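You operate a simulated robot arm through the tools that you are given. There is no shell and no other tool.

The job below is to be done with a simulated two-armed robot. You get a single attempt, and the scene is never put back.

JOB
Stand the guide bar on the machine bed, set stitch 1 and bring the stitch bar up.
Fine: the bar is in the top drawer at the wheel end; shut it again. Set down upright: guide bar. Where these are worked on the way, their far stop is far enough and under half their travel is too little: top drawer at the wheel end.

The check looks at the end state, three seconds after you hand in, the way a careful person would. Anything else that was tipped, shoved, dropped, spilled or broken makes it a failure.

ROBOT AND FRAMES
Two 7-joint arms with fingered hands on one trunk that stands fixed in place. Base frame: the origin is at the foot of the trunk, x ahead of it, y to its left, z up. Lengths are in cm, angles in degrees, forces in N, time in s.
The left shoulder is at [2.3, 21.4, 124.4], the right one opposite. With the tool pointing down near the work surface each hand reaches from about 10 to 46 cm from the base axis, measured 20 degrees to its own side. Payload 3.3 kg a hand.
Tool frame (each hand has its own): the origin (TCP) lies between the finger pads and is the grasp point; the fingertips stand 2.6 cm ahead of it; z points along the fingers, y is the line along which they close. The gripper opens to 13.2 cm; its body begins 7.3 cm behind the TCP. The gripper is a hand of 2 fingers: y runs from the thumb to the fingers, the wrist lies at [0, 0, -22.4] in the tool frame, and closing takes about 1.5 s.
Orientation is that of the tool frame in the base frame, as [roll, pitch, yaw] about the fixed x, y, z axes, in that order (R = Rz(yaw) Ry(pitch) Rx(roll)). With the fingers straight down and closing along the base's y, the tool's x points along the base's -x, its y along +y and its z along -z.

CONTROLS
- The arms move only by the tool jog_arm. It takes "left_increments", "right_increments" or both (then of equal length, played together; a hand with none holds still); each is a list of rows, each a list of 6 numbers: the shift along the tool's x, y, z in cm, then the turn, a rotation vector about the tool's x, y, z in degrees. In form: [[x, y, z, ax, ay, az], ...]. A call has 1 to 20 rows; each row shifts and turns the commanded pose from where the row before left it, along the tool's axes as they then stand. "left_claw" and "right_claw" are, for a hand that has rows, the finger opening in cm, from 0 to 13.2, set as the call begins (left out, the last holds). A row lasts 0.2 s, in which the tool goes at most 5 cm and 8.6 degrees; a call with a longer step from one row to the next is refused whole, and so is a gripper value outside its range. Where a pose cannot be reached the arm comes as near as it can. A force on the tool above 40 N (or 10 N above the force at the start of the call, whichever is more), or a blocked arm, ends the call early, and 0.2 s more pass. Each finger travels about 15.3 cm/s and halts on what it meets, pressing with about 29 N; the grip force reading is that of the motor and also rises with nothing between the fingers. The clock runs only during rows and for 0.2 s after the last one: add rows that do not move to give the fingers time. It gives the time, the measured TCP pose, the force on the tool (base axes), the opening and the grip force at its end, in the units of the frame above (readings bear some noise), with the torque about the TCP (base axes, N m) and any sound that the robot's microphone picked up.
- Cameras (640 x 400 px; columns grow to the right, rows downward): "scene" is now at [8.23, 4.3, 139.78]; the picture's right is [0.54, -0.84, 0.00], its down [-0.62, -0.40, -0.67] and it looks along [0.56, 0.36, -0.74] (base axes); focal length 249 px, centre (320, 200). "left" rides on the left gripper at [-6.6, -0.3, -9.9] in its tool frame; the picture's right is [0.04, -1.00, 0.00], its down [0.83, 0.03, -0.55] and it looks along [0.55, 0.02, 0.83] (tool axes); focal length 261 px, centre (320, 200). "right" rides on the right gripper at [6.6, -0.3, -9.9] in its tool frame; the picture's right is [0.04, 1.00, 0.00], its down [-0.83, 0.03, -0.55] and it looks along [-0.55, 0.02, 0.83] (tool axes); focal length 261 px, centre (320, 200).
- grab_frame(camera): a new picture of that camera. It takes no simulated time.
- raise_lower(by): moves the trunk up (or, below 0, down) by that many cm; the arms and the scene camera ride with it, the base frame stays. It gives what a move gives, with no picture.
- set_fingers(finger1, thumb_bend, hand): sets how far each is bent, from 0 (flat) to 1 (curled in); at 0.3 the hand is open as for a grip, at 0.7 the pads meet at the TCP. One left out holds its place. A second passes; each finger stops where it meets its share of the squeeze, and holds until it gets a number again. A gripper value or a shape takes the hand back. It gives what a move gives, with no picture; readings hold the bend of each and the force on the fingers (four entries, about 0 where the hand has none), thumb and palm.
- preshape(shape, hand): the hand has 2 fingers and takes this shape, open, in about a second: jaw (thumb against the fingers, like two jaws); tri (thumb and two fingers); tip (a fingertip pinch); poke (one finger out to press); point (the index stretched); flat (the hand flat); cup (the hand cupped); fist (a fist). The gripper value then closes the fingers along that shape, each until it touches; the sizes above hold for jaw. It gives what a move gives, with no picture.
- turn_head(pan, tilt): turns the head with the scene camera to pan (to the left, within 86 degrees either way) and tilt (down, from -29 to 69), counted from straight ahead of the robot (the tilt from the chest, where the trunk bows). It gives what a move gives.
- locate(camera, pixels): for up to 12 pixels [column, row] of the newest picture of that camera ("zoom" is the newest enlarged one), the place [x, y, z] in the base frame of the surface seen there, good to about 0.2 cm. It takes no simulated time.
- zoom(camera, box): a new picture of the part [left, top, right, bottom] of that camera's present view, enlarged. It takes no simulated time.
- job_done(): hands the job in; it is judged then, once.

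Unless the task says otherwise, let go and move clear before handing in.

The tools are called after "Emit:" as a command line: name --argument value ..., lists and objects as JSON in quotes. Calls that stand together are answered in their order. jog_arm: Moves the arms, as the interface text tells. Its arguments: {"type":"object","properties":{"left_increments":{"type":"array","items":{"type":"array","items":{"type":"number"}}},"left_claw":{"type":"number"},"right_increments":{"type":"array","items":{"type":"array","items":{"type":"number"}}},"right_claw":{"type":"number"}},"required":[]} The other tools are called the same way: raise_lower (by) moves the trunk up or down; preshape (shape, hand) gives the hand a shape; set_fingers (finger1, thumb_bend, hand) moves the fingers one by one; turn_head (pan, tilt) turns the head that bears the scene camera; grab_frame (camera) takes a picture; locate (camera, pixels) gives the place of the surface under pixels of a picture; zoom (camera, box) takes an enlarged picture of a part of a camera's view; job_done () hands the job in.

At the start:

```text
time_s: 0.0
left_tcp_pos: [34.45, 45.07, 116.66]
left_tcp_rot: [180.0, -0.1, -179.8]
left_wrist_force: [0.5, -0.2, -0.6]
left_wrist_torque: [-0.02, 0.0, 0.01]
left_finger_gap: 13.21
left_grasp_force: 0.0
left_shape: jaw
left_bend: [0.3, 0.3]
left_finger forces: [0.0, 0.0, 0.1, 0.1, 0.0, 0.0]
right_tcp_pos: [35.83, 0.46, 117.66]
right_tcp_rot: [177.5, 0.2, 177.5]
right_wrist_force: [0.2, -1.1, 0.4]
right_wrist_torque: [-0.02, 0.02, -0.03]
right_finger_gap: 13.18
right_grasp_force: 0.0
right_shape: jaw
right_bend: [0.3, 0.3]
right_finger forces: [0.1, 0.1, 0.0, 0.1, 0.0, 0.1]
trunk travel left (down, up): [-52.5, 23.6]
head pan, tilt (commanded): [32.9, 47.9]
```

scene: 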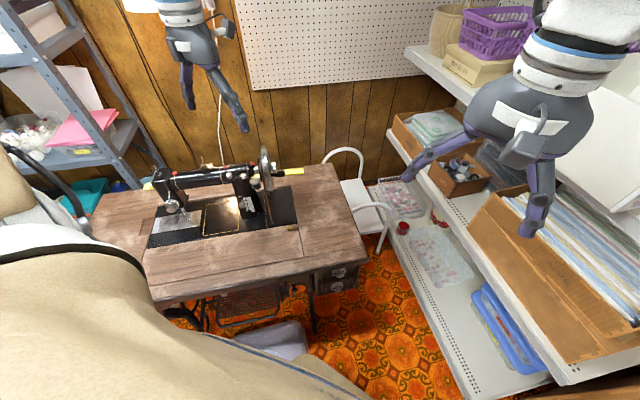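
right: 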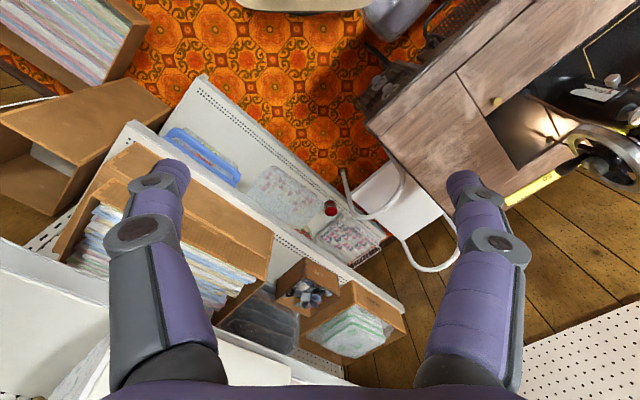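
left: 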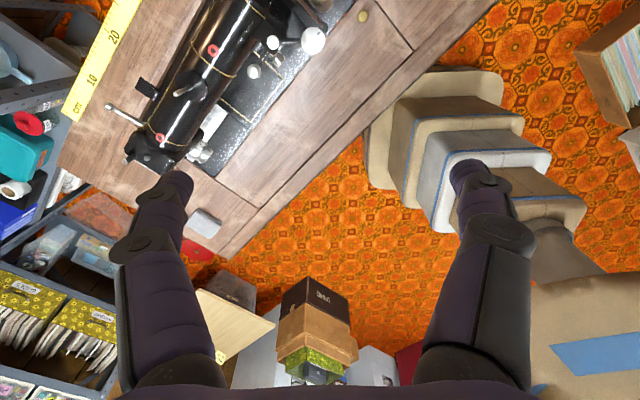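

The scene shows an old treadle sewing machine around pixel (225,200), with the handwheel at (265,170) and drawers under the right end at (340,275). I'll take closer views before moving.

Emit:
zoom --camera "scene" --box '[130, 140, 310, 252]'

Emit:
zoom --camera "scene" --box '[240, 220, 400, 320]'

Emit:
zoom --camera "left" --box '[60, 0, 380, 200]'

Emit:
zoom --camera "right" --box '[340, 0, 640, 188]'

```text
3.56 times, centred on (220, 196) of scene
```

zoom: 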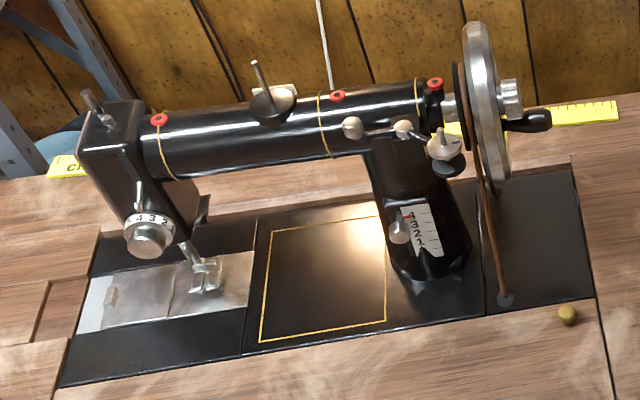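

```text
4.00 times, centred on (320, 270) of scene
```

zoom: 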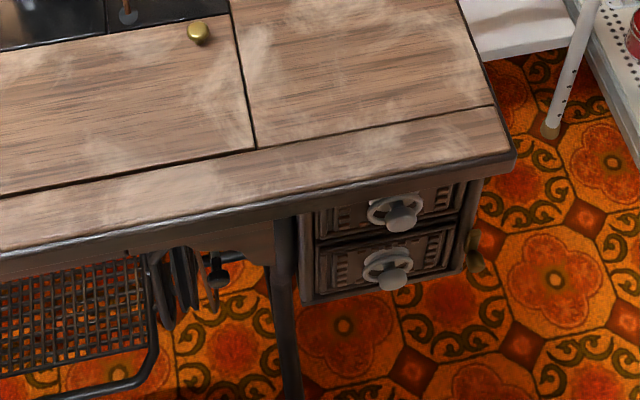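

```text
2.00 times, centred on (220, 100) of left
```

zoom: 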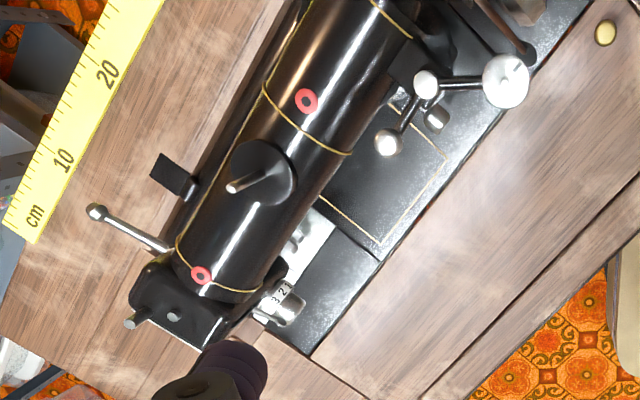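

```text
2.13 times, centred on (490, 94) of right
```

zoom: 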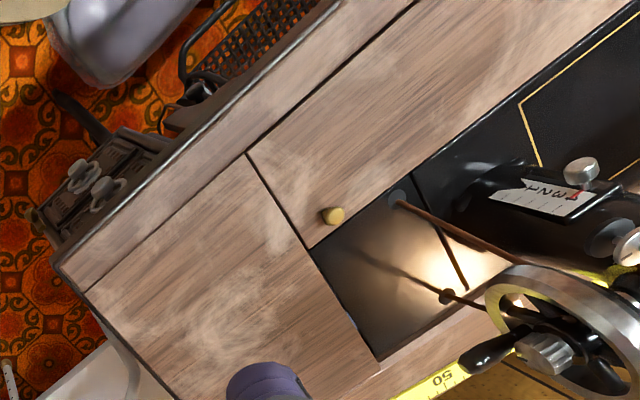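

The zooms show a stitch plate with numbers 4-1 and a small knob on the pillar, a numbered dial at the head, and two knobbed drawers at the wheel end. I'll locate the key points to get real dimensions.

Emit:
zoom --camera "scene" --box '[130, 140, 310, 252]'

Emit:
locate --camera "zoom" --pixels '[[398, 229], [425, 225], [148, 240], [205, 280], [481, 100], [528, 121], [568, 314], [300, 300], [65, 380], [590, 290], [92, 100], [138, 195]]'

Emit:
locate --camera "scene" --pixels '[[340, 273], [338, 286], [365, 262], [155, 300], [95, 215], [335, 165], [355, 262], [320, 278], [310, 330], [278, 340], [390, 250], [356, 225]]'

```text
3.56 times, centred on (220, 196) of scene
```

zoom: 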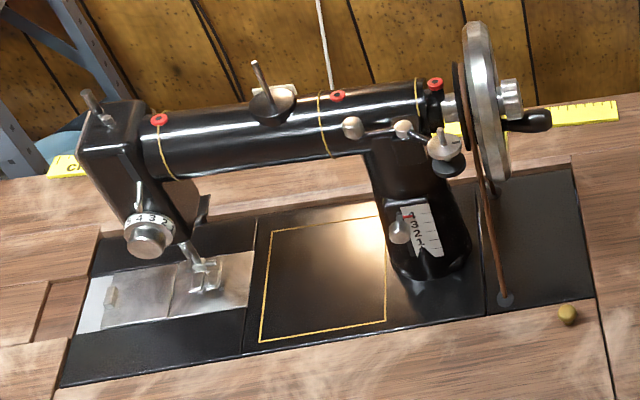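

```text
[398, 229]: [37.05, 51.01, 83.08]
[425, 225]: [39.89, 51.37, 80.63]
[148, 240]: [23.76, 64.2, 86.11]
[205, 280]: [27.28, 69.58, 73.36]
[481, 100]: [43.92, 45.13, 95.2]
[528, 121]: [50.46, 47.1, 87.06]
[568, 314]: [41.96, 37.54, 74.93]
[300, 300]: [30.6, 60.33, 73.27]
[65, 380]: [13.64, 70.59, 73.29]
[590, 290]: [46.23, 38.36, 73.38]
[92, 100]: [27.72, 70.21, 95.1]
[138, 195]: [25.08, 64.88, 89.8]
```

```text
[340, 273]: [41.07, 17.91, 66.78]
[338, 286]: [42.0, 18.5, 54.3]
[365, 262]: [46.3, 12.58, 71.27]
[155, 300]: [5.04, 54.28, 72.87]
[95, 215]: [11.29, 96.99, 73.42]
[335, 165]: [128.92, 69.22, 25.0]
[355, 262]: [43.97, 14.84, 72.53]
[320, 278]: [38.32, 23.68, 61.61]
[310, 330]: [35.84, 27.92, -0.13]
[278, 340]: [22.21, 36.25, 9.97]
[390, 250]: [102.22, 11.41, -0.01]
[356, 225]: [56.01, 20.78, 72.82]
```

The table top is at z≈73 and runs diagonally, front edge from about (5,54) to (46,12.6). I'll zoom tighter on the stitch plate, head, needle area and drawer.

Emit:
zoom --camera "scene" --box '[225, 185, 273, 215]'

Emit:
zoom --camera "scene" --box '[145, 180, 209, 220]'

Emit:
zoom --camera "scene" --box '[235, 140, 299, 180]'

Emit:
zoom --camera "scene" --box '[308, 255, 372, 295]'

```text
13.33 times, centred on (249, 200) of scene
```

zoom: 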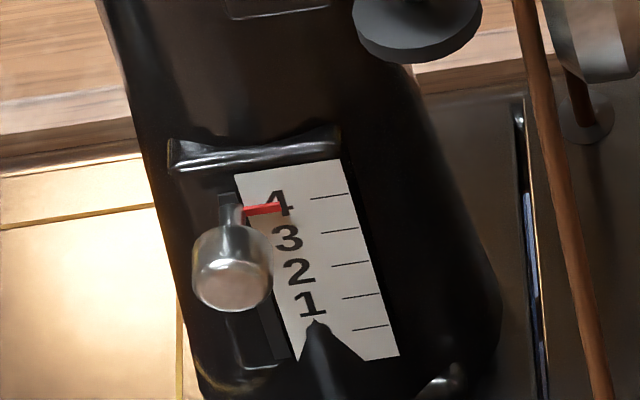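

```text
10.00 times, centred on (177, 200) of scene
```

zoom: 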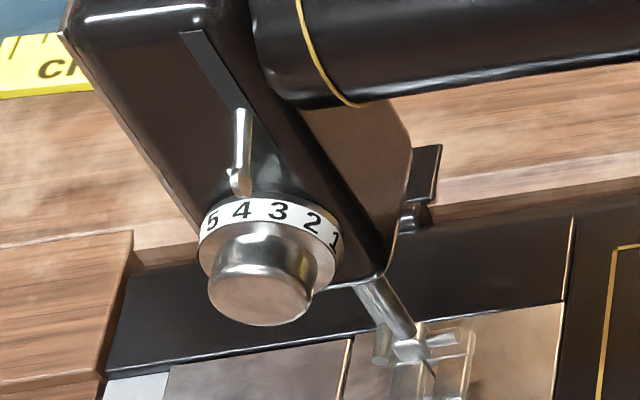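

```text
10.00 times, centred on (267, 160) of scene
```

zoom: 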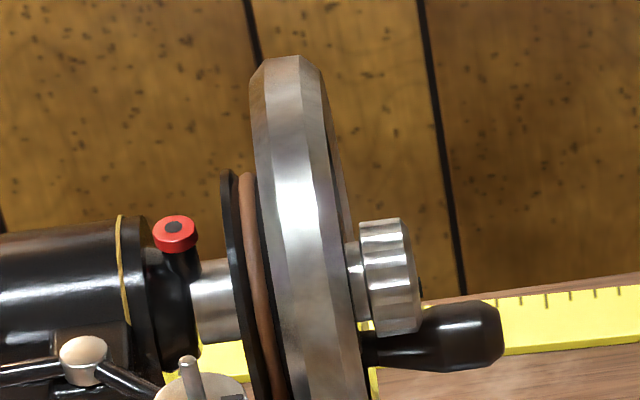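

```text
10.00 times, centred on (340, 275) of scene
```

zoom: 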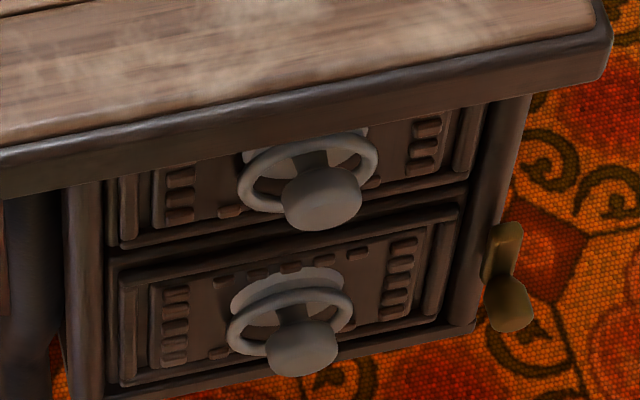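

The red pointer on the stitch slider sits at 4 (zoom pixel 262,210), the take-up lever is low in its slot, and the table runs along the 45° diagonal. I'll pull the left hand back off the machine so I can lower the trunk and see from lower down.

Emit:
jog_arm --left_increments '[[3.6, 1.25, -0.3, 0, 0, 0], [3.6, 1.25, -0.3, 0, 0, 0], [3.6, 1.25, -0.3, 0, 0, 0], [3.6, 1.25, -0.3, 0, 0, 0]]'

```text
time_s: 1.0
left_tcp_pos: [19.91, 50.19, 117.72]
left_tcp_rot: [-180.0, 0.0, -180.0]
left_wrist_force: [0.2, -1.1, 0.1]
left_wrist_torque: [0.01, -0.01, 0.03]
left_finger_gap: 13.17
left_grasp_force: 0.0
left_shape: jaw
left_bend: [0.3, 0.3]
left_finger forces: [0.0, 0.0, 0.0, 0.1, 0.0, 0.0]
right_tcp_pos: [35.94, 0.42, 117.9]
right_tcp_rot: [177.2, 0.2, 177.2]
right_wrist_force: [0.2, -0.1, 0.2]
right_wrist_torque: [-0.04, -0.01, -0.01]
right_finger_gap: 13.21
right_grasp_force: 0.1
right_shape: jaw
right_bend: [0.3, 0.3]
right_finger forces: [0.0, 0.1, 0.1, 0.0, 0.1, 0.1]
trunk travel left (down, up): [-52.5, 23.6]
head pan, tilt (commanded): [32.9, 47.9]
```

The left hand is now at (19.9,50.2,117.7), clear of the machine. I'll check where the shelf and chair stand relative to the right hand before lowering.

Emit:
grab_frame --camera "scene"

Emit:
locate --camera "scene" --pixels '[[560, 350], [475, 200], [390, 140], [440, 320], [470, 395], [350, 155], [375, 210], [275, 335], [100, 280], [200, 320], [490, 260], [60, 180]]'

Emit:
grab_frame --camera "right"

Emit:
locate --camera "right" --pixels '[[130, 130], [200, 290], [165, 235], [300, 250], [100, 230], [390, 20], [240, 5], [340, 210], [60, 190], [20, 280], [370, 390], [300, 370]]'

```text
taken
```

scene: 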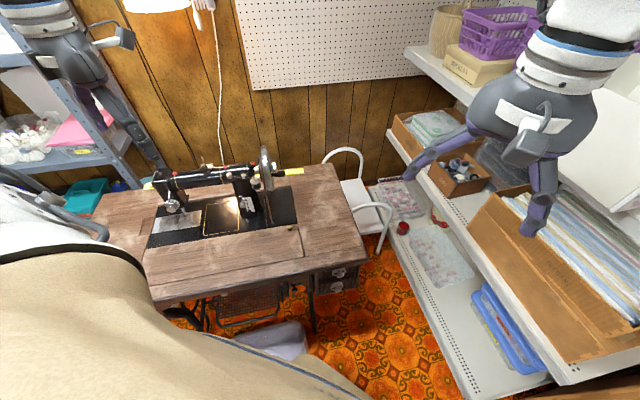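

```text
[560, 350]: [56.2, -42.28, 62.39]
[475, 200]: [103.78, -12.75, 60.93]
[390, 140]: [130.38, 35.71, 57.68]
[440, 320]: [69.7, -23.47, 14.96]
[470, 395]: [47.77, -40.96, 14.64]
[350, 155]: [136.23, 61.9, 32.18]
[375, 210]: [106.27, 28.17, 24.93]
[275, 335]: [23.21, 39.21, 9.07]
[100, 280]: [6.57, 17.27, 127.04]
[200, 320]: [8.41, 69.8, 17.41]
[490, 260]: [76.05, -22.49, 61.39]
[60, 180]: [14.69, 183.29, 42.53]
```

```text
taken
```

right: 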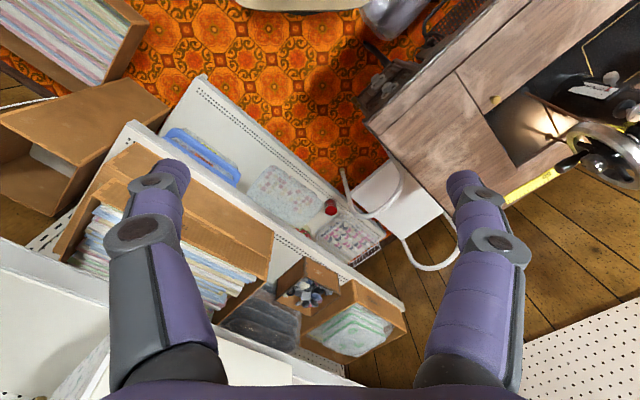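

```text
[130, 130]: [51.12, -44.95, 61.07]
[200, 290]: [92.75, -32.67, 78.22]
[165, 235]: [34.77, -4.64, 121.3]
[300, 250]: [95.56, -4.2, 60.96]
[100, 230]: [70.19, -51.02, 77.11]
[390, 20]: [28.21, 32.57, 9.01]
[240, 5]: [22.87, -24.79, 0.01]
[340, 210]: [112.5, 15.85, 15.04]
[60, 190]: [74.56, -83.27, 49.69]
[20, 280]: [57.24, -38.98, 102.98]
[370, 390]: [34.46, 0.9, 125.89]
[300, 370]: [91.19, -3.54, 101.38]
```

The shelf front runs from about (51,-45) to (130,36) and the right hand at (36,0.4) is clear of it and the table. I'll lower the trunk 25 cm.

Emit:
raise_lower --by -25

Emit:
grab_frame --camera "scene"

Emit:
grab_frame --camera "left"

Emit:
grab_frame --camera "right"

```text
time_s: 3.6
left_tcp_pos: [20.09, 50.22, 92.78]
left_tcp_rot: [180.0, 0.0, -179.9]
left_wrist_force: [-0.1, 0.4, -0.2]
left_wrist_torque: [0.0, 0.0, 0.05]
left_finger_gap: 13.2
left_grasp_force: 0.2
left_shape: jaw
left_bend: [0.3, 0.3]
left_finger forces: [0.0, 0.0, 0.0, 0.1, 0.1, 0.1]
right_tcp_pos: [35.79, 0.43, 92.78]
right_tcp_rot: [177.4, 0.2, 177.3]
right_wrist_force: [-0.4, -0.5, 0.8]
right_wrist_torque: [0.02, 0.03, 0.0]
right_finger_gap: 13.18
right_grasp_force: 0.1
right_shape: jaw
right_bend: [0.3, 0.3]
right_finger forces: [0.0, 0.1, 0.0, 0.0, 0.1, 0.0]
trunk travel left (down, up): [-27.5, 48.6]
head pan, tilt (commanded): [32.9, 47.9]
```

```text
taken
```

scene: 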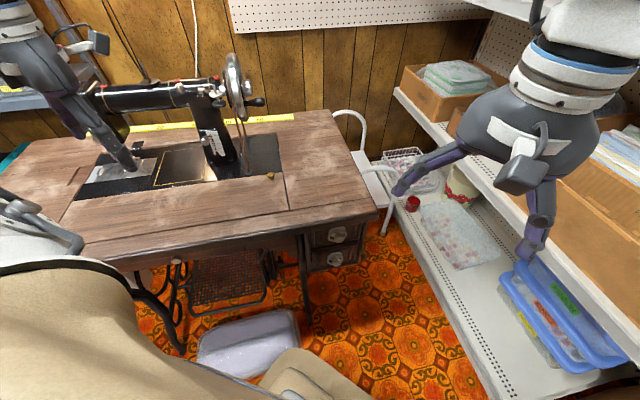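

```text
taken
```

left: 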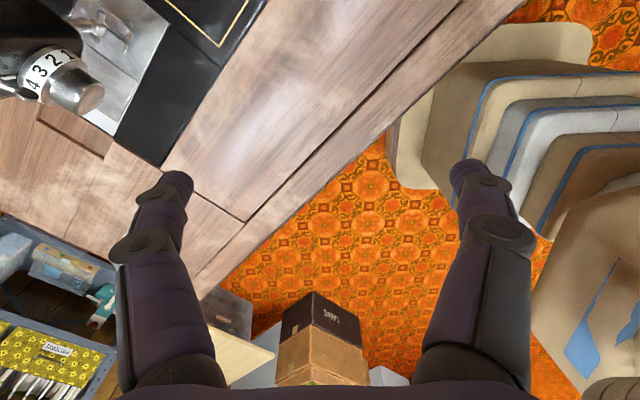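

```text
taken
```

right: 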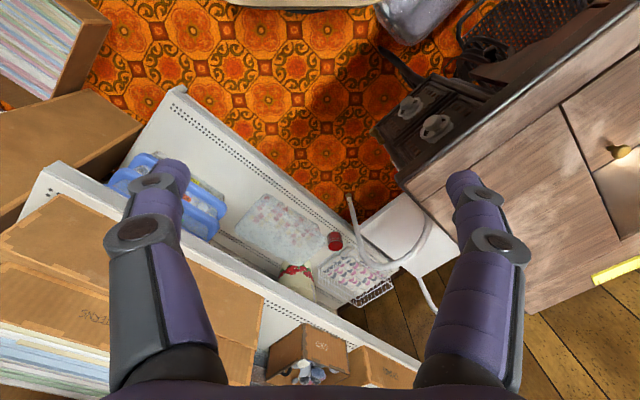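

The trunk is lowered and the drawers are visible at scene (338,245), with the machine partly behind the left hand. I'll zoom on these.

Emit:
zoom --camera "scene" --box '[290, 210, 386, 270]'

Emit:
locate --camera "zoom" --pixels '[[320, 170], [320, 325], [300, 200], [420, 150], [150, 160], [530, 130], [480, 200], [560, 50], [200, 220], [560, 330], [280, 150], [360, 180]]'

Emit:
zoom --camera "scene" --box '[180, 50, 276, 110]'

Emit:
zoom --camera "scene" --box '[186, 110, 266, 160]'

```text
6.67 times, centred on (338, 240) of scene
```

zoom: 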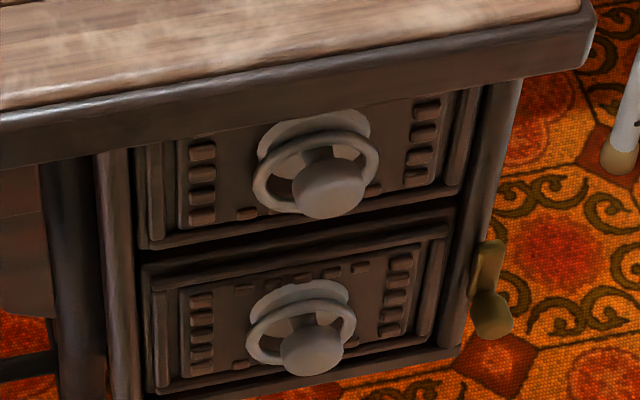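

```text
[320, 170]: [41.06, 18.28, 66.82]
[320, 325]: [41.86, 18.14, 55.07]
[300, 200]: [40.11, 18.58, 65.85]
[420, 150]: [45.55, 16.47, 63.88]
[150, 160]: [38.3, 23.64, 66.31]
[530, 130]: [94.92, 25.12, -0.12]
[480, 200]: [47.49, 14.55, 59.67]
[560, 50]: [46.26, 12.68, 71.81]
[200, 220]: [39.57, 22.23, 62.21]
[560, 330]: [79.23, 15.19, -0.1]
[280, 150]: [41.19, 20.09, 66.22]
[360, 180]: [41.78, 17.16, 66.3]
```

```text
6.67 times, centred on (228, 80) of scene
```

zoom: 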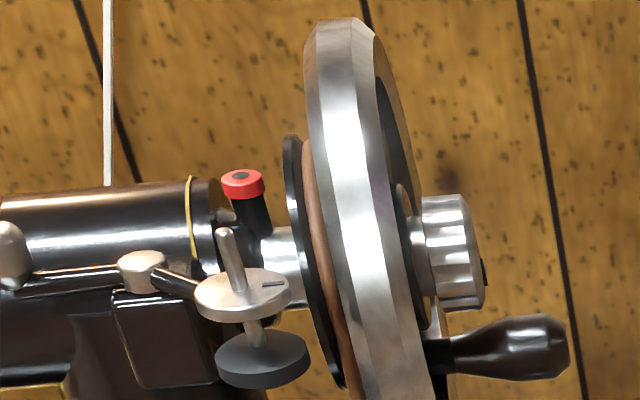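

```text
8.00 times, centred on (226, 135) of scene
```

zoom: 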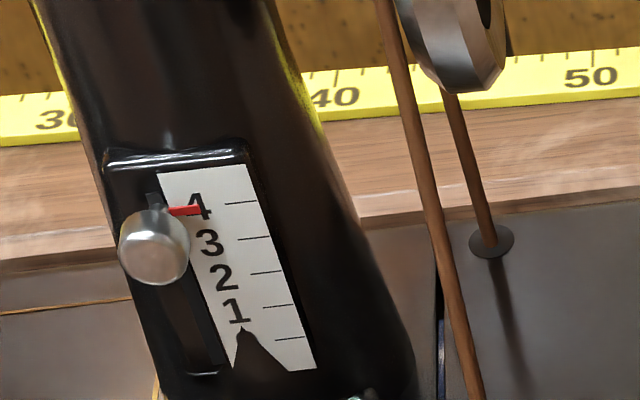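

The stitch plate shows lines for 4,3,2,1 and one more below; the red pointer is at the 4 line. I'll measure the marks, slot, knob and the parts nearby.

Emit:
zoom --camera "scene" --box '[196, 115, 244, 145]'

Emit:
locate --camera "zoom" --pixels '[[180, 220], [225, 165], [228, 262], [290, 140], [312, 200], [332, 258], [352, 312], [370, 365], [235, 320], [165, 60], [420, 200], [300, 370]]'

Emit:
zoom --camera "scene" --box '[180, 60, 276, 120]'

Emit:
locate --camera "zoom" --pixels '[[10, 175], [140, 195], [240, 230], [262, 295], [160, 280], [350, 130], [345, 30], [460, 190], [525, 285], [400, 360], [470, 120], [300, 200]]'

```text
13.33 times, centred on (220, 130) of scene
```

zoom: 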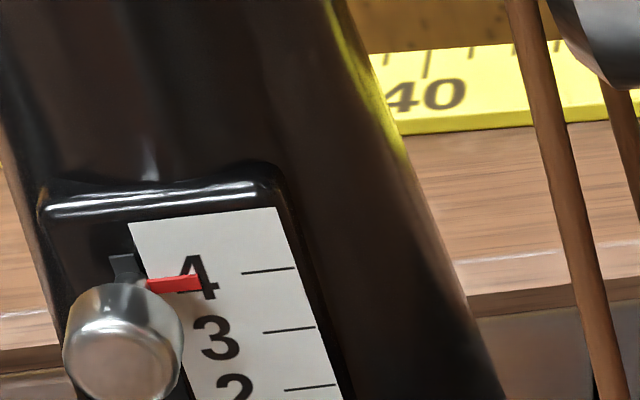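

```text
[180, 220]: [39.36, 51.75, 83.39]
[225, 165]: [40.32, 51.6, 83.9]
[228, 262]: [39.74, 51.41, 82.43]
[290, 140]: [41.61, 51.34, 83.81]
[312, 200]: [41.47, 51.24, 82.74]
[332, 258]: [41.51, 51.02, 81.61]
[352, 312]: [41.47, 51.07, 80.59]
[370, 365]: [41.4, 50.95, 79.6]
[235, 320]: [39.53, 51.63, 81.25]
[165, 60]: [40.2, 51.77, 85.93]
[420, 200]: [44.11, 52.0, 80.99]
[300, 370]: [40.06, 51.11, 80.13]
```

```text
6.67 times, centred on (228, 90) of scene
```

zoom: 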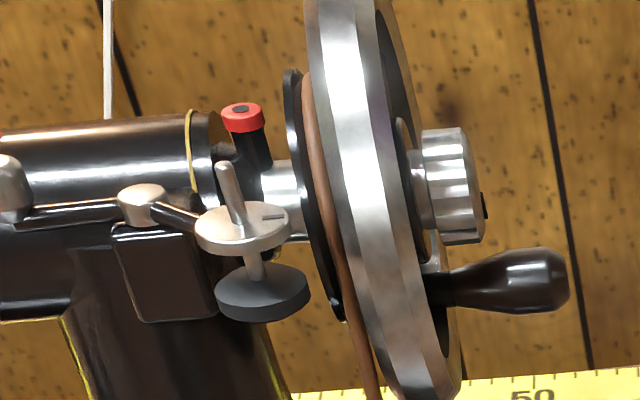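

```text
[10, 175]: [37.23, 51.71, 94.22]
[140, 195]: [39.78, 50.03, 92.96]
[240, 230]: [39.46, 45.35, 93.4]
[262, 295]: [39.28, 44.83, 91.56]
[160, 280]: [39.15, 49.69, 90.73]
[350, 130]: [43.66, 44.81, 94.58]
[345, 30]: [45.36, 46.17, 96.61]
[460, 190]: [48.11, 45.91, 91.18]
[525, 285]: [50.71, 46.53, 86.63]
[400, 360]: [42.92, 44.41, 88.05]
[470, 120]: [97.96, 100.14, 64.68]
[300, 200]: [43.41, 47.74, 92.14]
```

The crank handle sits near the bottom of the wheel (zoom pixel 525,285 at z≈86.6, hub at z≈91), so the needle bar is probably down. I'll lift the left hand out of the sight line to see the head.

Emit:
jog_arm --left_increments '[[2.5, 0, -4, 0, 0, 0], [2.5, 0, -4, 0, 0, 0], [0, 0, -4, 0, 0, 0], [0, 0, -3, 0, 0, 0]]'

Emit:
grab_frame --camera "scene"

Emit:
zoom --camera "scene" --box '[70, 80, 166, 140]'

Emit:
zoom --camera "scene" --box '[60, 140, 180, 215]'

```text
time_s: 4.6
left_tcp_pos: [19.4, 50.56, 97.13]
left_tcp_rot: [180.0, 0.0, -179.9]
left_wrist_force: [0.7, 0.4, -0.5]
left_wrist_torque: [0.0, 0.02, 0.02]
left_finger_gap: 13.18
left_grasp_force: 0.0
left_shape: jaw
left_bend: [0.3, 0.3]
left_finger forces: [0.0, 0.1, 0.1, 0.0, 0.1, 0.0]
left hand out of reach, approached as far as the arm can: row 2, 3, 4
right_tcp_pos: [35.73, 0.52, 92.76]
right_tcp_rot: [177.4, 0.1, 177.4]
right_wrist_force: [-0.4, 0.3, -0.4]
right_wrist_torque: [-0.01, 0.0, 0.02]
right_finger_gap: 13.17
right_grasp_force: 0.1
right_shape: jaw
right_bend: [0.3, 0.3]
right_finger forces: [0.1, 0.0, 0.0, 0.0, 0.0, 0.0]
trunk travel left (down, up): [-27.5, 48.6]
head pan, tilt (commanded): [32.9, 47.9]
```

```text
taken
```

scene: 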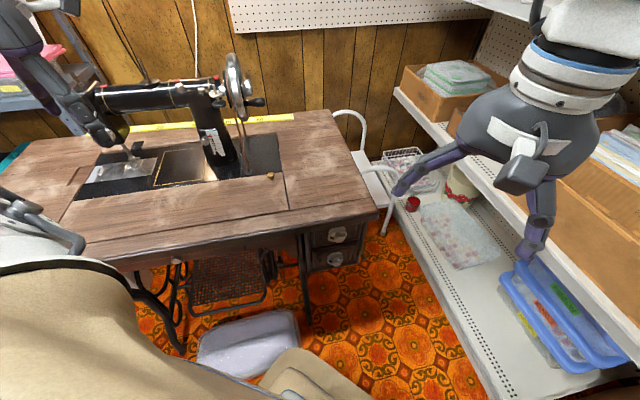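

```text
6.67 times, centred on (118, 110) of scene
```

zoom: 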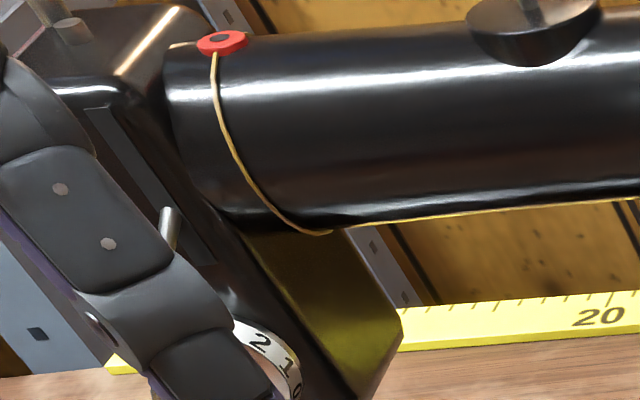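

```text
5.33 times, centred on (120, 178) of scene
```

zoom: 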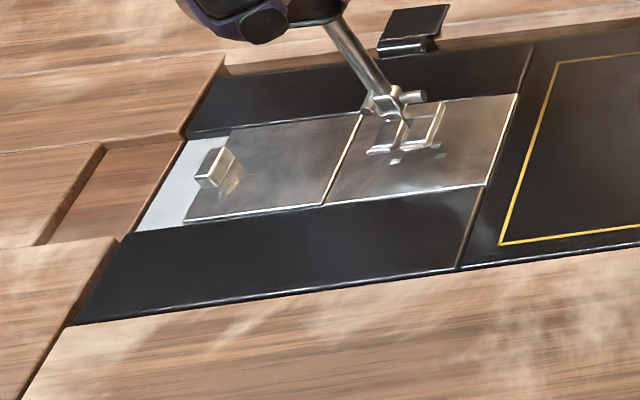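

Raising was limited by reach, and the left hand still covers the head at scene (100,120). I'll slide it sideways toward the wheel end, staying in front of the machine.

Emit:
jog_arm --left_increments '[[-3, -3.2, 0, 0, 0, 0], [-3, -3.2, 0, 0, 0, 0], [-3, -3.2, 0, 0, 0, 0], [-3, -3.2, 0, 0, 0, 0], [0, -3.2, 0, 0, 0, 0]]'

Emit:
grab_frame --camera "scene"

Emit:
zoom --camera "scene" --box '[80, 90, 176, 150]'

Emit:
zoom --camera "scene" --box '[100, 125, 164, 165]'

Emit:
grab_frame --camera "left"

```text
time_s: 5.8
left_tcp_pos: [31.56, 34.53, 97.32]
left_tcp_rot: [180.0, 0.0, -179.9]
left_wrist_force: [0.6, -0.2, 0.6]
left_wrist_torque: [-0.03, 0.02, 0.02]
left_finger_gap: 13.21
left_grasp_force: 0.0
left_shape: jaw
left_bend: [0.3, 0.3]
left_finger forces: [0.0, 0.0, 0.0, 0.0, 0.0, 0.0]
right_tcp_pos: [35.8, 0.46, 92.76]
right_tcp_rot: [177.5, 0.1, 177.4]
right_wrist_force: [0.7, 0.3, -0.7]
right_wrist_torque: [0.01, 0.0, -0.02]
right_finger_gap: 13.17
right_grasp_force: 0.1
right_shape: jaw
right_bend: [0.3, 0.3]
right_finger forces: [0.0, 0.0, 0.1, 0.0, 0.0, 0.0]
trunk travel left (down, up): [-27.5, 48.6]
head pan, tilt (commanded): [32.9, 47.9]
```

```text
taken
```

scene: 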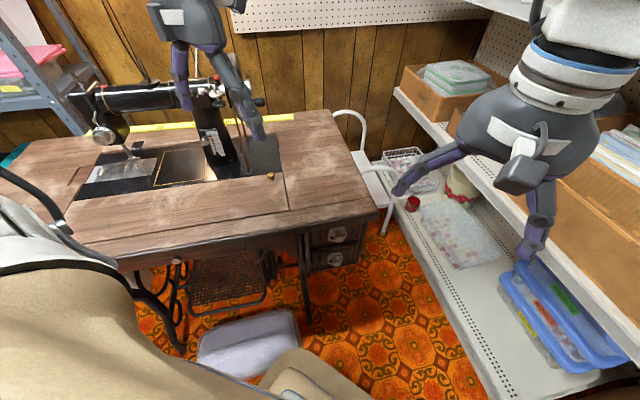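

```text
6.67 times, centred on (128, 120) of scene
```

zoom: 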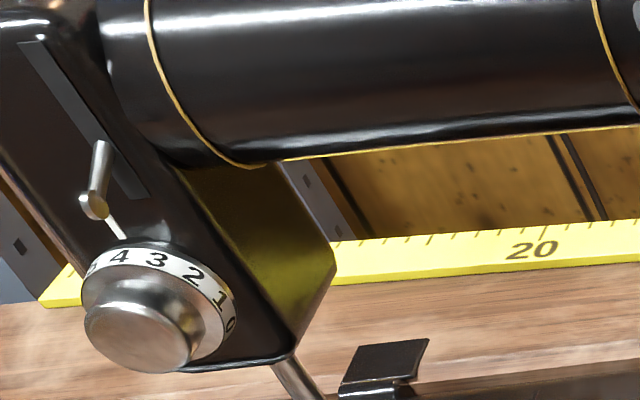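

```text
10.00 times, centred on (132, 145) of scene
```

zoom: 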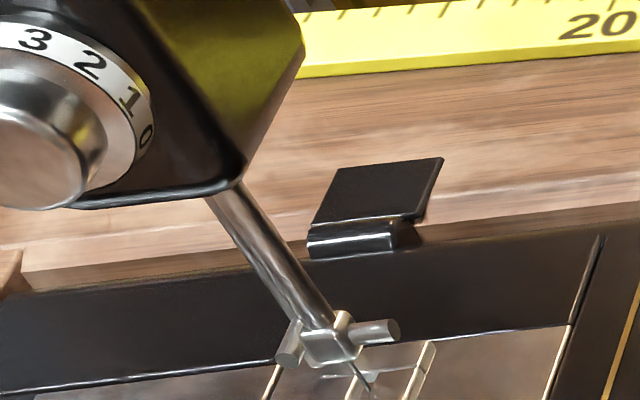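

```text
taken
```

left: 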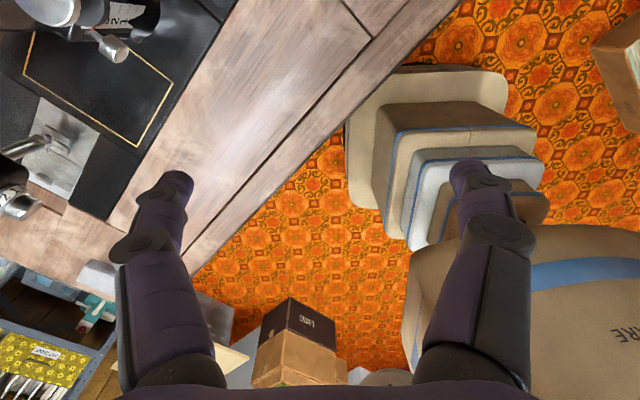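

The rod with the clamp screw (zoom pixel 335,340) is the needle bar, and it is down at the plate. Now I'll re-zoom the stitch plate to measure the marks accurately.

Emit:
zoom --camera "scene" --box '[192, 125, 240, 155]'

Emit:
zoom --camera "left" --box '[60, 0, 188, 80]'

```text
13.33 times, centred on (216, 140) of scene
```

zoom: 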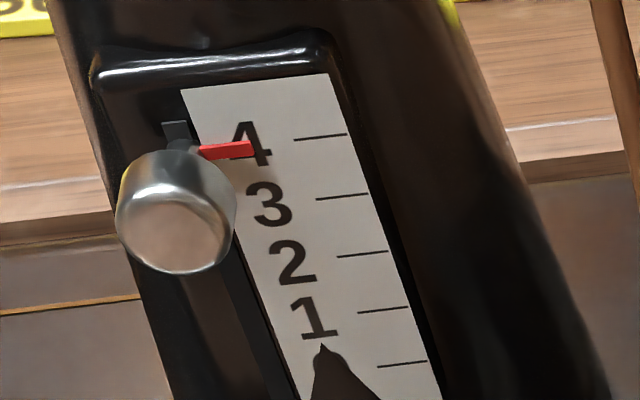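

```text
5.00 times, centred on (124, 40) of left
```

zoom: 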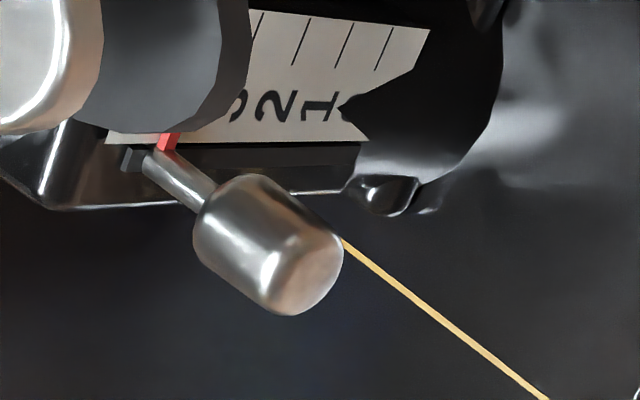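

Both views show the knob on a stem with the red pointer beside the plate. I'll locate the marks, stem and knob ends.

Emit:
locate --camera "left" --pixels '[[90, 29], [97, 33], [105, 45], [120, 53], [127, 52], [115, 36]]'

Emit:
zoom --camera "scene" --box '[192, 125, 240, 155]'

Emit:
locate --camera "zoom" --pixels '[[320, 137], [342, 196], [363, 254], [382, 310], [402, 363], [225, 150], [245, 149], [180, 235], [180, 165], [130, 210], [230, 210], [310, 150]]'

```text
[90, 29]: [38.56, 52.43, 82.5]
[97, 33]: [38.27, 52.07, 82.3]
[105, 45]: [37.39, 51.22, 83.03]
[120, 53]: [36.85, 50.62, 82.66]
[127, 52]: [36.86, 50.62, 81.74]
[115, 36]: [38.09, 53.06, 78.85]
```

```text
13.33 times, centred on (216, 140) of scene
```

zoom: 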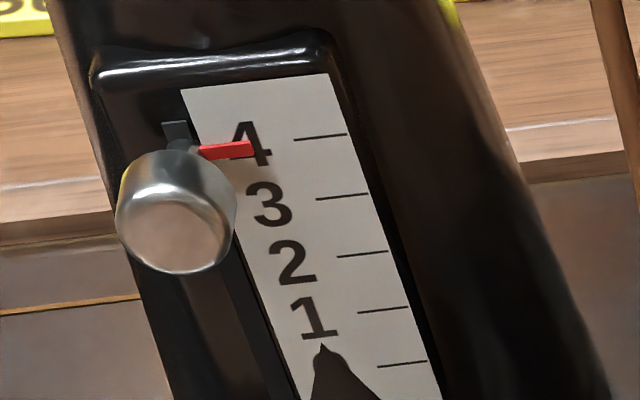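

```text
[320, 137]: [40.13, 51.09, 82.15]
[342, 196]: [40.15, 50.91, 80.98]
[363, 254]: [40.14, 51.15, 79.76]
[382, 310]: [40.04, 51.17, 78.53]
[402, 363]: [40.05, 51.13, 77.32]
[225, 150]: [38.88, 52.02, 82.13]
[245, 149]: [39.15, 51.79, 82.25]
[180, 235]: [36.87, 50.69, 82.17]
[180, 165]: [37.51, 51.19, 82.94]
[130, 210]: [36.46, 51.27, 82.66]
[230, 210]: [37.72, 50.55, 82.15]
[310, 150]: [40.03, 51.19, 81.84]
```

The plate is vertical with marks at z = 82.15 (4), 80.98, 79.76, 78.53 (1), 77.32, and the pointer is at 82.13, so the lever needs to go down 3.6 cm. I'll raise the trunk 20 cm for arm clearance and turn the left hand to face the machine.

Emit:
raise_lower --by 20

Emit:
jog_arm --left_increments '[[0, 0, 0, 0, 0, -7.5], [0, 0, 0, 0, 0, -7.5], [0, 0, 0, 0, 0, -7.5], [0, 0, 0, 0, 0, -7.5], [0, 0, 0, 0, 0, -7.5], [0, 0, 0, 0, 0, -7.5], [-0.8, 1.9, 3.5, 0, 0, 0], [-0.8, 1.9, 3.5, 0, 0, 0], [-0.8, 1.9, 3.5, 0, 0, 0], [-0.8, 1.9, 3.5, 0, 0, 0], [0, 0, 3, 0, 0, 0]]' --left_claw 6

```text
time_s: 8.0
left_tcp_pos: [31.62, 34.6, 117.18]
left_tcp_rot: [180.0, 0.0, -179.9]
left_wrist_force: [0.6, 0.1, -0.4]
left_wrist_torque: [-0.01, 0.03, 0.0]
left_finger_gap: 13.19
left_grasp_force: 0.1
left_shape: jaw
left_bend: [0.3, 0.3]
left_finger forces: [0.0, 0.0, 0.1, 0.0, 0.0, 0.0]
right_tcp_pos: [35.92, 0.48, 112.81]
right_tcp_rot: [177.3, 0.1, 177.4]
right_wrist_force: [-0.7, -0.7, 0.0]
right_wrist_torque: [-0.01, -0.01, 0.0]
right_finger_gap: 13.2
right_grasp_force: 0.1
right_shape: jaw
right_bend: [0.3, 0.3]
right_finger forces: [0.0, 0.1, 0.0, 0.1, 0.1, 0.0]
trunk travel left (down, up): [-47.5, 28.6]
head pan, tilt (commanded): [32.9, 47.9]
```

```text
time_s: 10.3
left_tcp_pos: [28.37, 42.25, 100.11]
left_tcp_rot: [-180.0, 0.0, -135.0]
left_wrist_force: [0.7, -0.2, -0.3]
left_wrist_torque: [-0.02, 0.0, -0.01]
left_finger_gap: 6.05
left_grasp_force: 0.1
left_shape: jaw
left_bend: [0.73, 0.7]
left_finger forces: [0.0, 0.0, 0.1, 0.0, 0.0, 0.0]
right_tcp_pos: [35.87, 0.4, 112.73]
right_tcp_rot: [177.4, 0.1, 177.4]
right_wrist_force: [0.2, -0.6, -0.1]
right_wrist_torque: [-0.02, 0.0, -0.03]
right_finger_gap: 13.2
right_grasp_force: 0.1
right_shape: jaw
right_bend: [0.3, 0.3]
right_finger forces: [0.0, 0.0, 0.0, 0.0, 0.0, 0.0]
trunk travel left (down, up): [-47.5, 28.6]
head pan, tilt (commanded): [32.9, 47.9]
```

The left TCP is at (28.4,42.3,100.1), i.e. in front of the pillar with yaw set. Now I'll tilt the hand forward while moving toward the pre-grasp pose.

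Emit:
jog_arm --left_increments '[[-0.75, 0, 1.75, 0, -8.125, 0], [-0.495, 0, 1.838, 0, -8.125, 0], [-0.23, 0, 1.89, 0, -8.125, 0], [0.039, 0, 1.904, 0, -8.125, 0], [0.308, 0, 1.879, 0, -8.125, 0], [0.57, 0, 1.816, 0, -8.125, 0], [0.821, 0, 1.718, 0, -8.125, 0], [1.057, 0, 1.584, 0, -8.125, 0]]'

Emit:
grab_frame --camera "left"

Emit:
grab_frame --camera "scene"

```text
time_s: 12.2
left_tcp_pos: [38.98, 55.15, 94.71]
left_tcp_rot: [-179.8, 64.7, -135.0]
left_wrist_force: [-7.4, -9.8, -0.1]
left_wrist_torque: [-0.04, 0.03, -0.68]
left_finger_gap: 6.46
left_grasp_force: 0.1
left_shape: jaw
left_bend: [0.73, 0.7]
left_finger forces: [0.0, 0.1, 0.0, 0.0, 11.6, 0.0]
left hand out of reach, approached as far as the arm can: row 4, 5, 6, 7, 8
right_tcp_pos: [35.87, 0.48, 112.64]
right_tcp_rot: [177.4, 0.2, 177.4]
right_wrist_force: [0.1, 0.8, -0.3]
right_wrist_torque: [-0.03, -0.03, 0.0]
right_finger_gap: 13.19
right_grasp_force: 0.1
right_shape: jaw
right_bend: [0.3, 0.3]
right_finger forces: [0.1, 0.0, 0.1, 0.0, 0.0, 0.1]
trunk travel left (down, up): [-47.5, 28.6]
head pan, tilt (commanded): [32.9, 47.9]
```

```text
taken
```

left: 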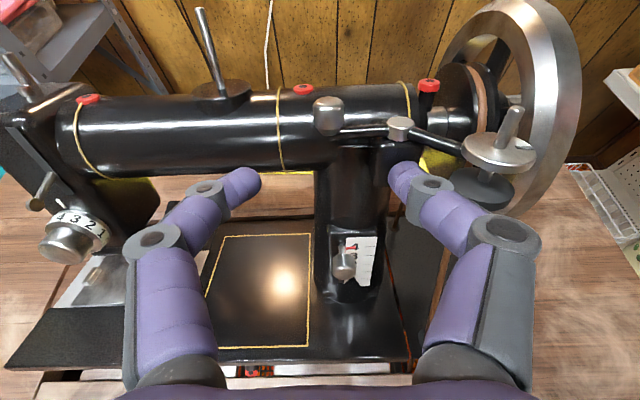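

```text
taken
```

scene: 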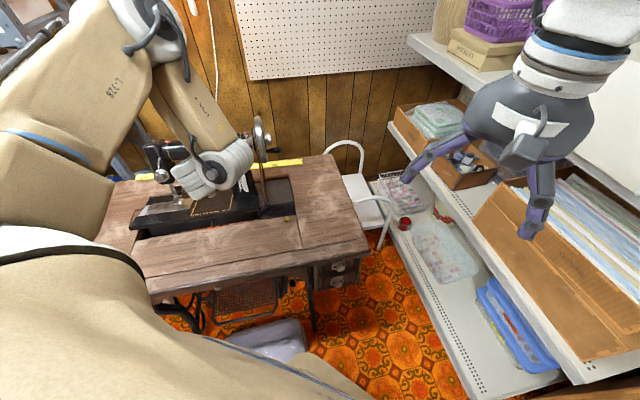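

The arm could not fold enough; it overshot forward and the fingers are pressing on the machine (12 N), which seems to have rocked back on its hinges (bed front edge at left pixel 300,360 has lifted). I'll back straight off gently.

Emit:
jog_arm --left_increments '[[0.427, 0, -0.904, 0, 0, 0], [0.427, 0, -0.904, 0, 0, 0]]'

Emit:
grab_frame --camera "left"

Emit:
grab_frame --camera "scene"

```text
time_s: 12.8
left_tcp_pos: [38.89, 55.24, 94.79]
left_tcp_rot: [-179.8, 64.9, -134.9]
left_wrist_force: [-9.0, -12.5, 3.3]
left_wrist_torque: [-0.13, -0.11, -0.76]
left_finger_gap: 6.45
left_grasp_force: 0.1
left_shape: jaw
left_bend: [0.73, 0.7]
left_finger forces: [0.1, 0.1, 0.0, 0.1, 15.0, 0.0]
left hand out of reach, approached as far as the arm can: row 1, 2
right_tcp_pos: [35.74, 0.43, 112.87]
right_tcp_rot: [177.3, 0.2, 177.4]
right_wrist_force: [-0.2, -0.1, -1.0]
right_wrist_torque: [0.0, 0.01, -0.02]
right_finger_gap: 13.21
right_grasp_force: 0.0
right_shape: jaw
right_bend: [0.3, 0.3]
right_finger forces: [0.0, 0.1, 0.0, 0.0, 0.1, 0.0]
trunk travel left (down, up): [-47.5, 28.6]
head pan, tilt (commanded): [32.9, 47.9]
```

```text
taken
```

left: 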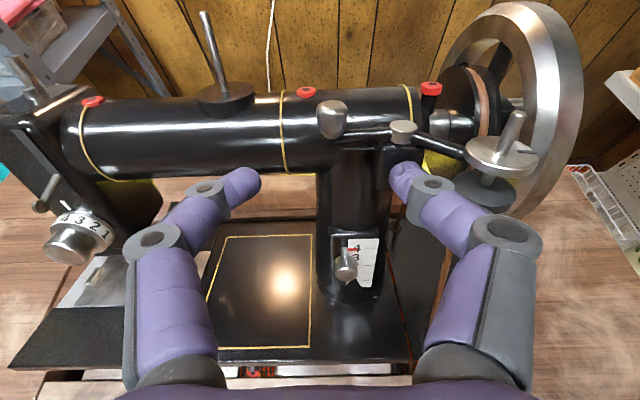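

```text
taken
```

scene: 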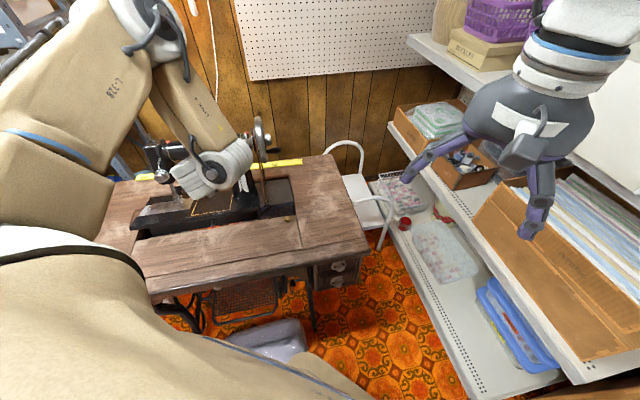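

The straight retreat is blocked by the arm's own limits. I'll try backing out along the tool axis while tipping the hand back toward vertical, the way it came in.

Emit:
jog_arm --left_increments '[[0, 0, -1.2, 0, 8, 0]]'

```text
time_s: 13.2
left_tcp_pos: [37.7, 54.54, 95.37]
left_tcp_rot: [-179.8, 56.8, -134.8]
left_wrist_force: [-10.4, -12.5, 1.5]
left_wrist_torque: [-0.11, 0.0, -0.71]
left_finger_gap: 6.22
left_grasp_force: 0.2
left_shape: jaw
left_bend: [0.73, 0.7]
left_finger forces: [0.0, 0.0, 0.0, 0.0, 14.9, 0.0]
right_tcp_pos: [35.62, 0.52, 112.85]
right_tcp_rot: [177.3, 0.3, 177.4]
right_wrist_force: [-0.2, 0.1, 0.1]
right_wrist_torque: [0.02, -0.02, 0.01]
right_finger_gap: 13.23
right_grasp_force: 0.0
right_shape: jaw
right_bend: [0.3, 0.3]
right_finger forces: [0.0, 0.1, 0.0, 0.1, 0.1, 0.0]
trunk travel left (down, up): [-47.5, 28.6]
head pan, tilt (commanded): [32.9, 47.9]
```

That worked and the hand is coming back (V≈65.2). I'll continue the same way.

Emit:
jog_arm --left_increments '[[0.4, 0, -1.53, 0, 8, 0], [0.61, 0, -1.46, 0, 8, 0]]'

Emit:
grab_frame --camera "left"

Emit:
grab_frame --camera "scene"

```text
time_s: 13.8
left_tcp_pos: [36.09, 52.48, 96.23]
left_tcp_rot: [180.0, 40.8, -134.9]
left_wrist_force: [-0.2, 0.9, -0.4]
left_wrist_torque: [-0.01, -0.03, 0.04]
left_finger_gap: 6.0
left_grasp_force: 0.1
left_shape: jaw
left_bend: [0.73, 0.7]
left_finger forces: [0.0, 0.0, 0.1, 0.1, 0.0, 0.0]
right_tcp_pos: [36.1, 0.55, 112.71]
right_tcp_rot: [177.4, 0.1, 177.3]
right_wrist_force: [0.5, -0.8, 0.1]
right_wrist_torque: [-0.02, -0.03, 0.02]
right_finger_gap: 13.18
right_grasp_force: 0.0
right_shape: jaw
right_bend: [0.3, 0.3]
right_finger forces: [0.1, 0.0, 0.0, 0.0, 0.1, 0.1]
trunk travel left (down, up): [-47.5, 28.6]
head pan, tilt (commanded): [32.9, 47.9]
```

```text
taken
```

left: 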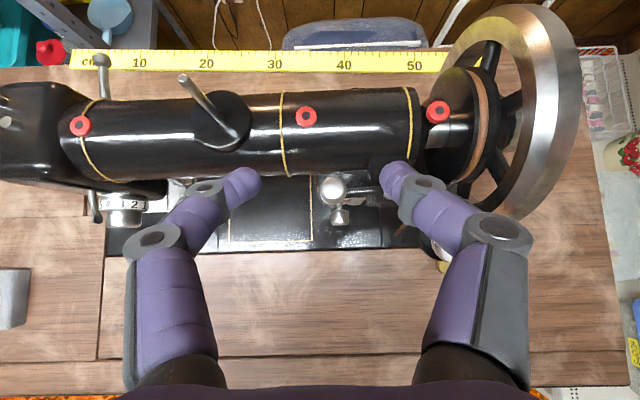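

```text
taken
```

scene: 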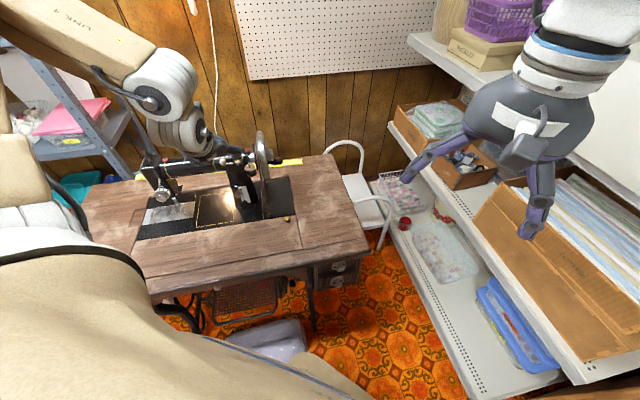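

The force is gone and the machine bed has dropped back flat at scene (215,205). I'll check closely that it is seated, and see where the arm is.

Emit:
zoom --camera "scene" --box '[100, 60, 310, 260]'

Emit:
zoom --camera "left" --box '[200, 130, 440, 280]'

Emit:
locate --camera "scene" --pixels '[[240, 225], [150, 232], [215, 210], [290, 215], [190, 130], [200, 145], [160, 90], [140, 40]]'

```text
2.00 times, centred on (205, 160) of scene
```

zoom: 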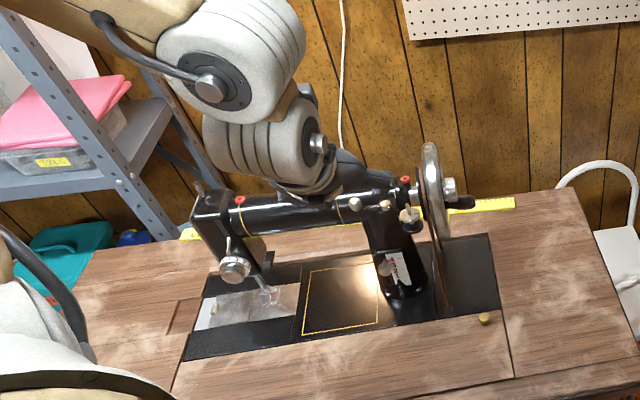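

```text
2.67 times, centred on (320, 205) of left
```

zoom: 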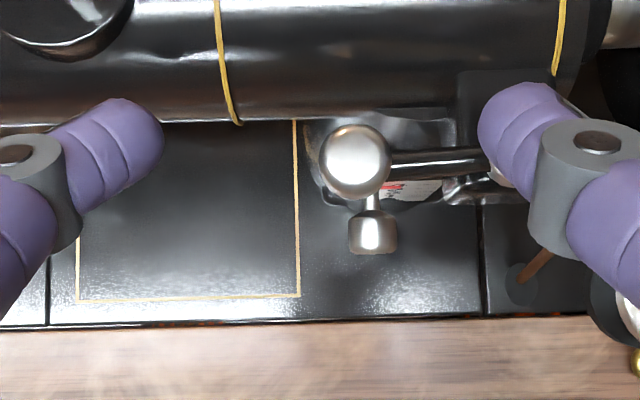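

```text
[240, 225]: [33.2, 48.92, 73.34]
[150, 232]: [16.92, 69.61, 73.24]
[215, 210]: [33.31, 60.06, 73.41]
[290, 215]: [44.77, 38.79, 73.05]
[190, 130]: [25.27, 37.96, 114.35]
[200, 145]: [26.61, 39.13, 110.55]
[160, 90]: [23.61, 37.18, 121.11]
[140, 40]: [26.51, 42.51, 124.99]
```

The bed reads z≈73.3-73.4 at (33,49)/(33,60), same as before, so the machine is seated again. I'll raise the trunk 10 cm to give the arm more room, then come back and down in front of the pillar in a reachable arc.

Emit:
raise_lower --by 10

Emit:
jog_arm --left_increments '[[2.54, 0, -0.885, 0, 0, 0], [3.48, 0, 0.95, 0, 0, 0]]'

```text
time_s: 15.1
left_tcp_pos: [36.05, 52.45, 106.27]
left_tcp_rot: [-179.9, 40.9, -134.9]
left_wrist_force: [-0.7, 0.2, -0.3]
left_wrist_torque: [-0.01, 0.0, 0.0]
left_finger_gap: 6.04
left_grasp_force: 0.1
left_shape: jaw
left_bend: [0.73, 0.7]
left_finger forces: [0.1, 0.0, 0.1, 0.0, 0.1, 0.0]
right_tcp_pos: [36.22, 0.34, 123.08]
right_tcp_rot: [177.0, 0.3, 176.9]
right_wrist_force: [-0.6, -0.2, 0.5]
right_wrist_torque: [0.0, -0.02, -0.03]
right_finger_gap: 13.21
right_grasp_force: 0.1
right_shape: jaw
right_bend: [0.3, 0.3]
right_finger forces: [0.0, 0.0, 0.0, 0.0, 0.0, 0.0]
trunk travel left (down, up): [-57.5, 18.6]
head pan, tilt (commanded): [32.9, 47.9]
```

```text
time_s: 15.7
left_tcp_pos: [32.89, 49.27, 102.28]
left_tcp_rot: [179.9, 40.9, -134.9]
left_wrist_force: [-0.8, -0.3, -0.7]
left_wrist_torque: [0.03, 0.03, -0.02]
left_finger_gap: 6.06
left_grasp_force: 0.1
left_shape: jaw
left_bend: [0.73, 0.7]
left_finger forces: [0.0, 0.0, 0.0, 0.0, 0.0, 0.1]
right_tcp_pos: [36.28, 0.31, 123.07]
right_tcp_rot: [177.0, 0.2, 177.0]
right_wrist_force: [1.1, 0.0, -0.2]
right_wrist_torque: [0.03, -0.01, 0.01]
right_finger_gap: 13.2
right_grasp_force: 0.0
right_shape: jaw
right_bend: [0.3, 0.3]
right_finger forces: [0.1, 0.1, 0.0, 0.0, 0.0, 0.0]
trunk travel left (down, up): [-57.5, 18.6]
head pan, tilt (commanded): [32.9, 47.9]
```

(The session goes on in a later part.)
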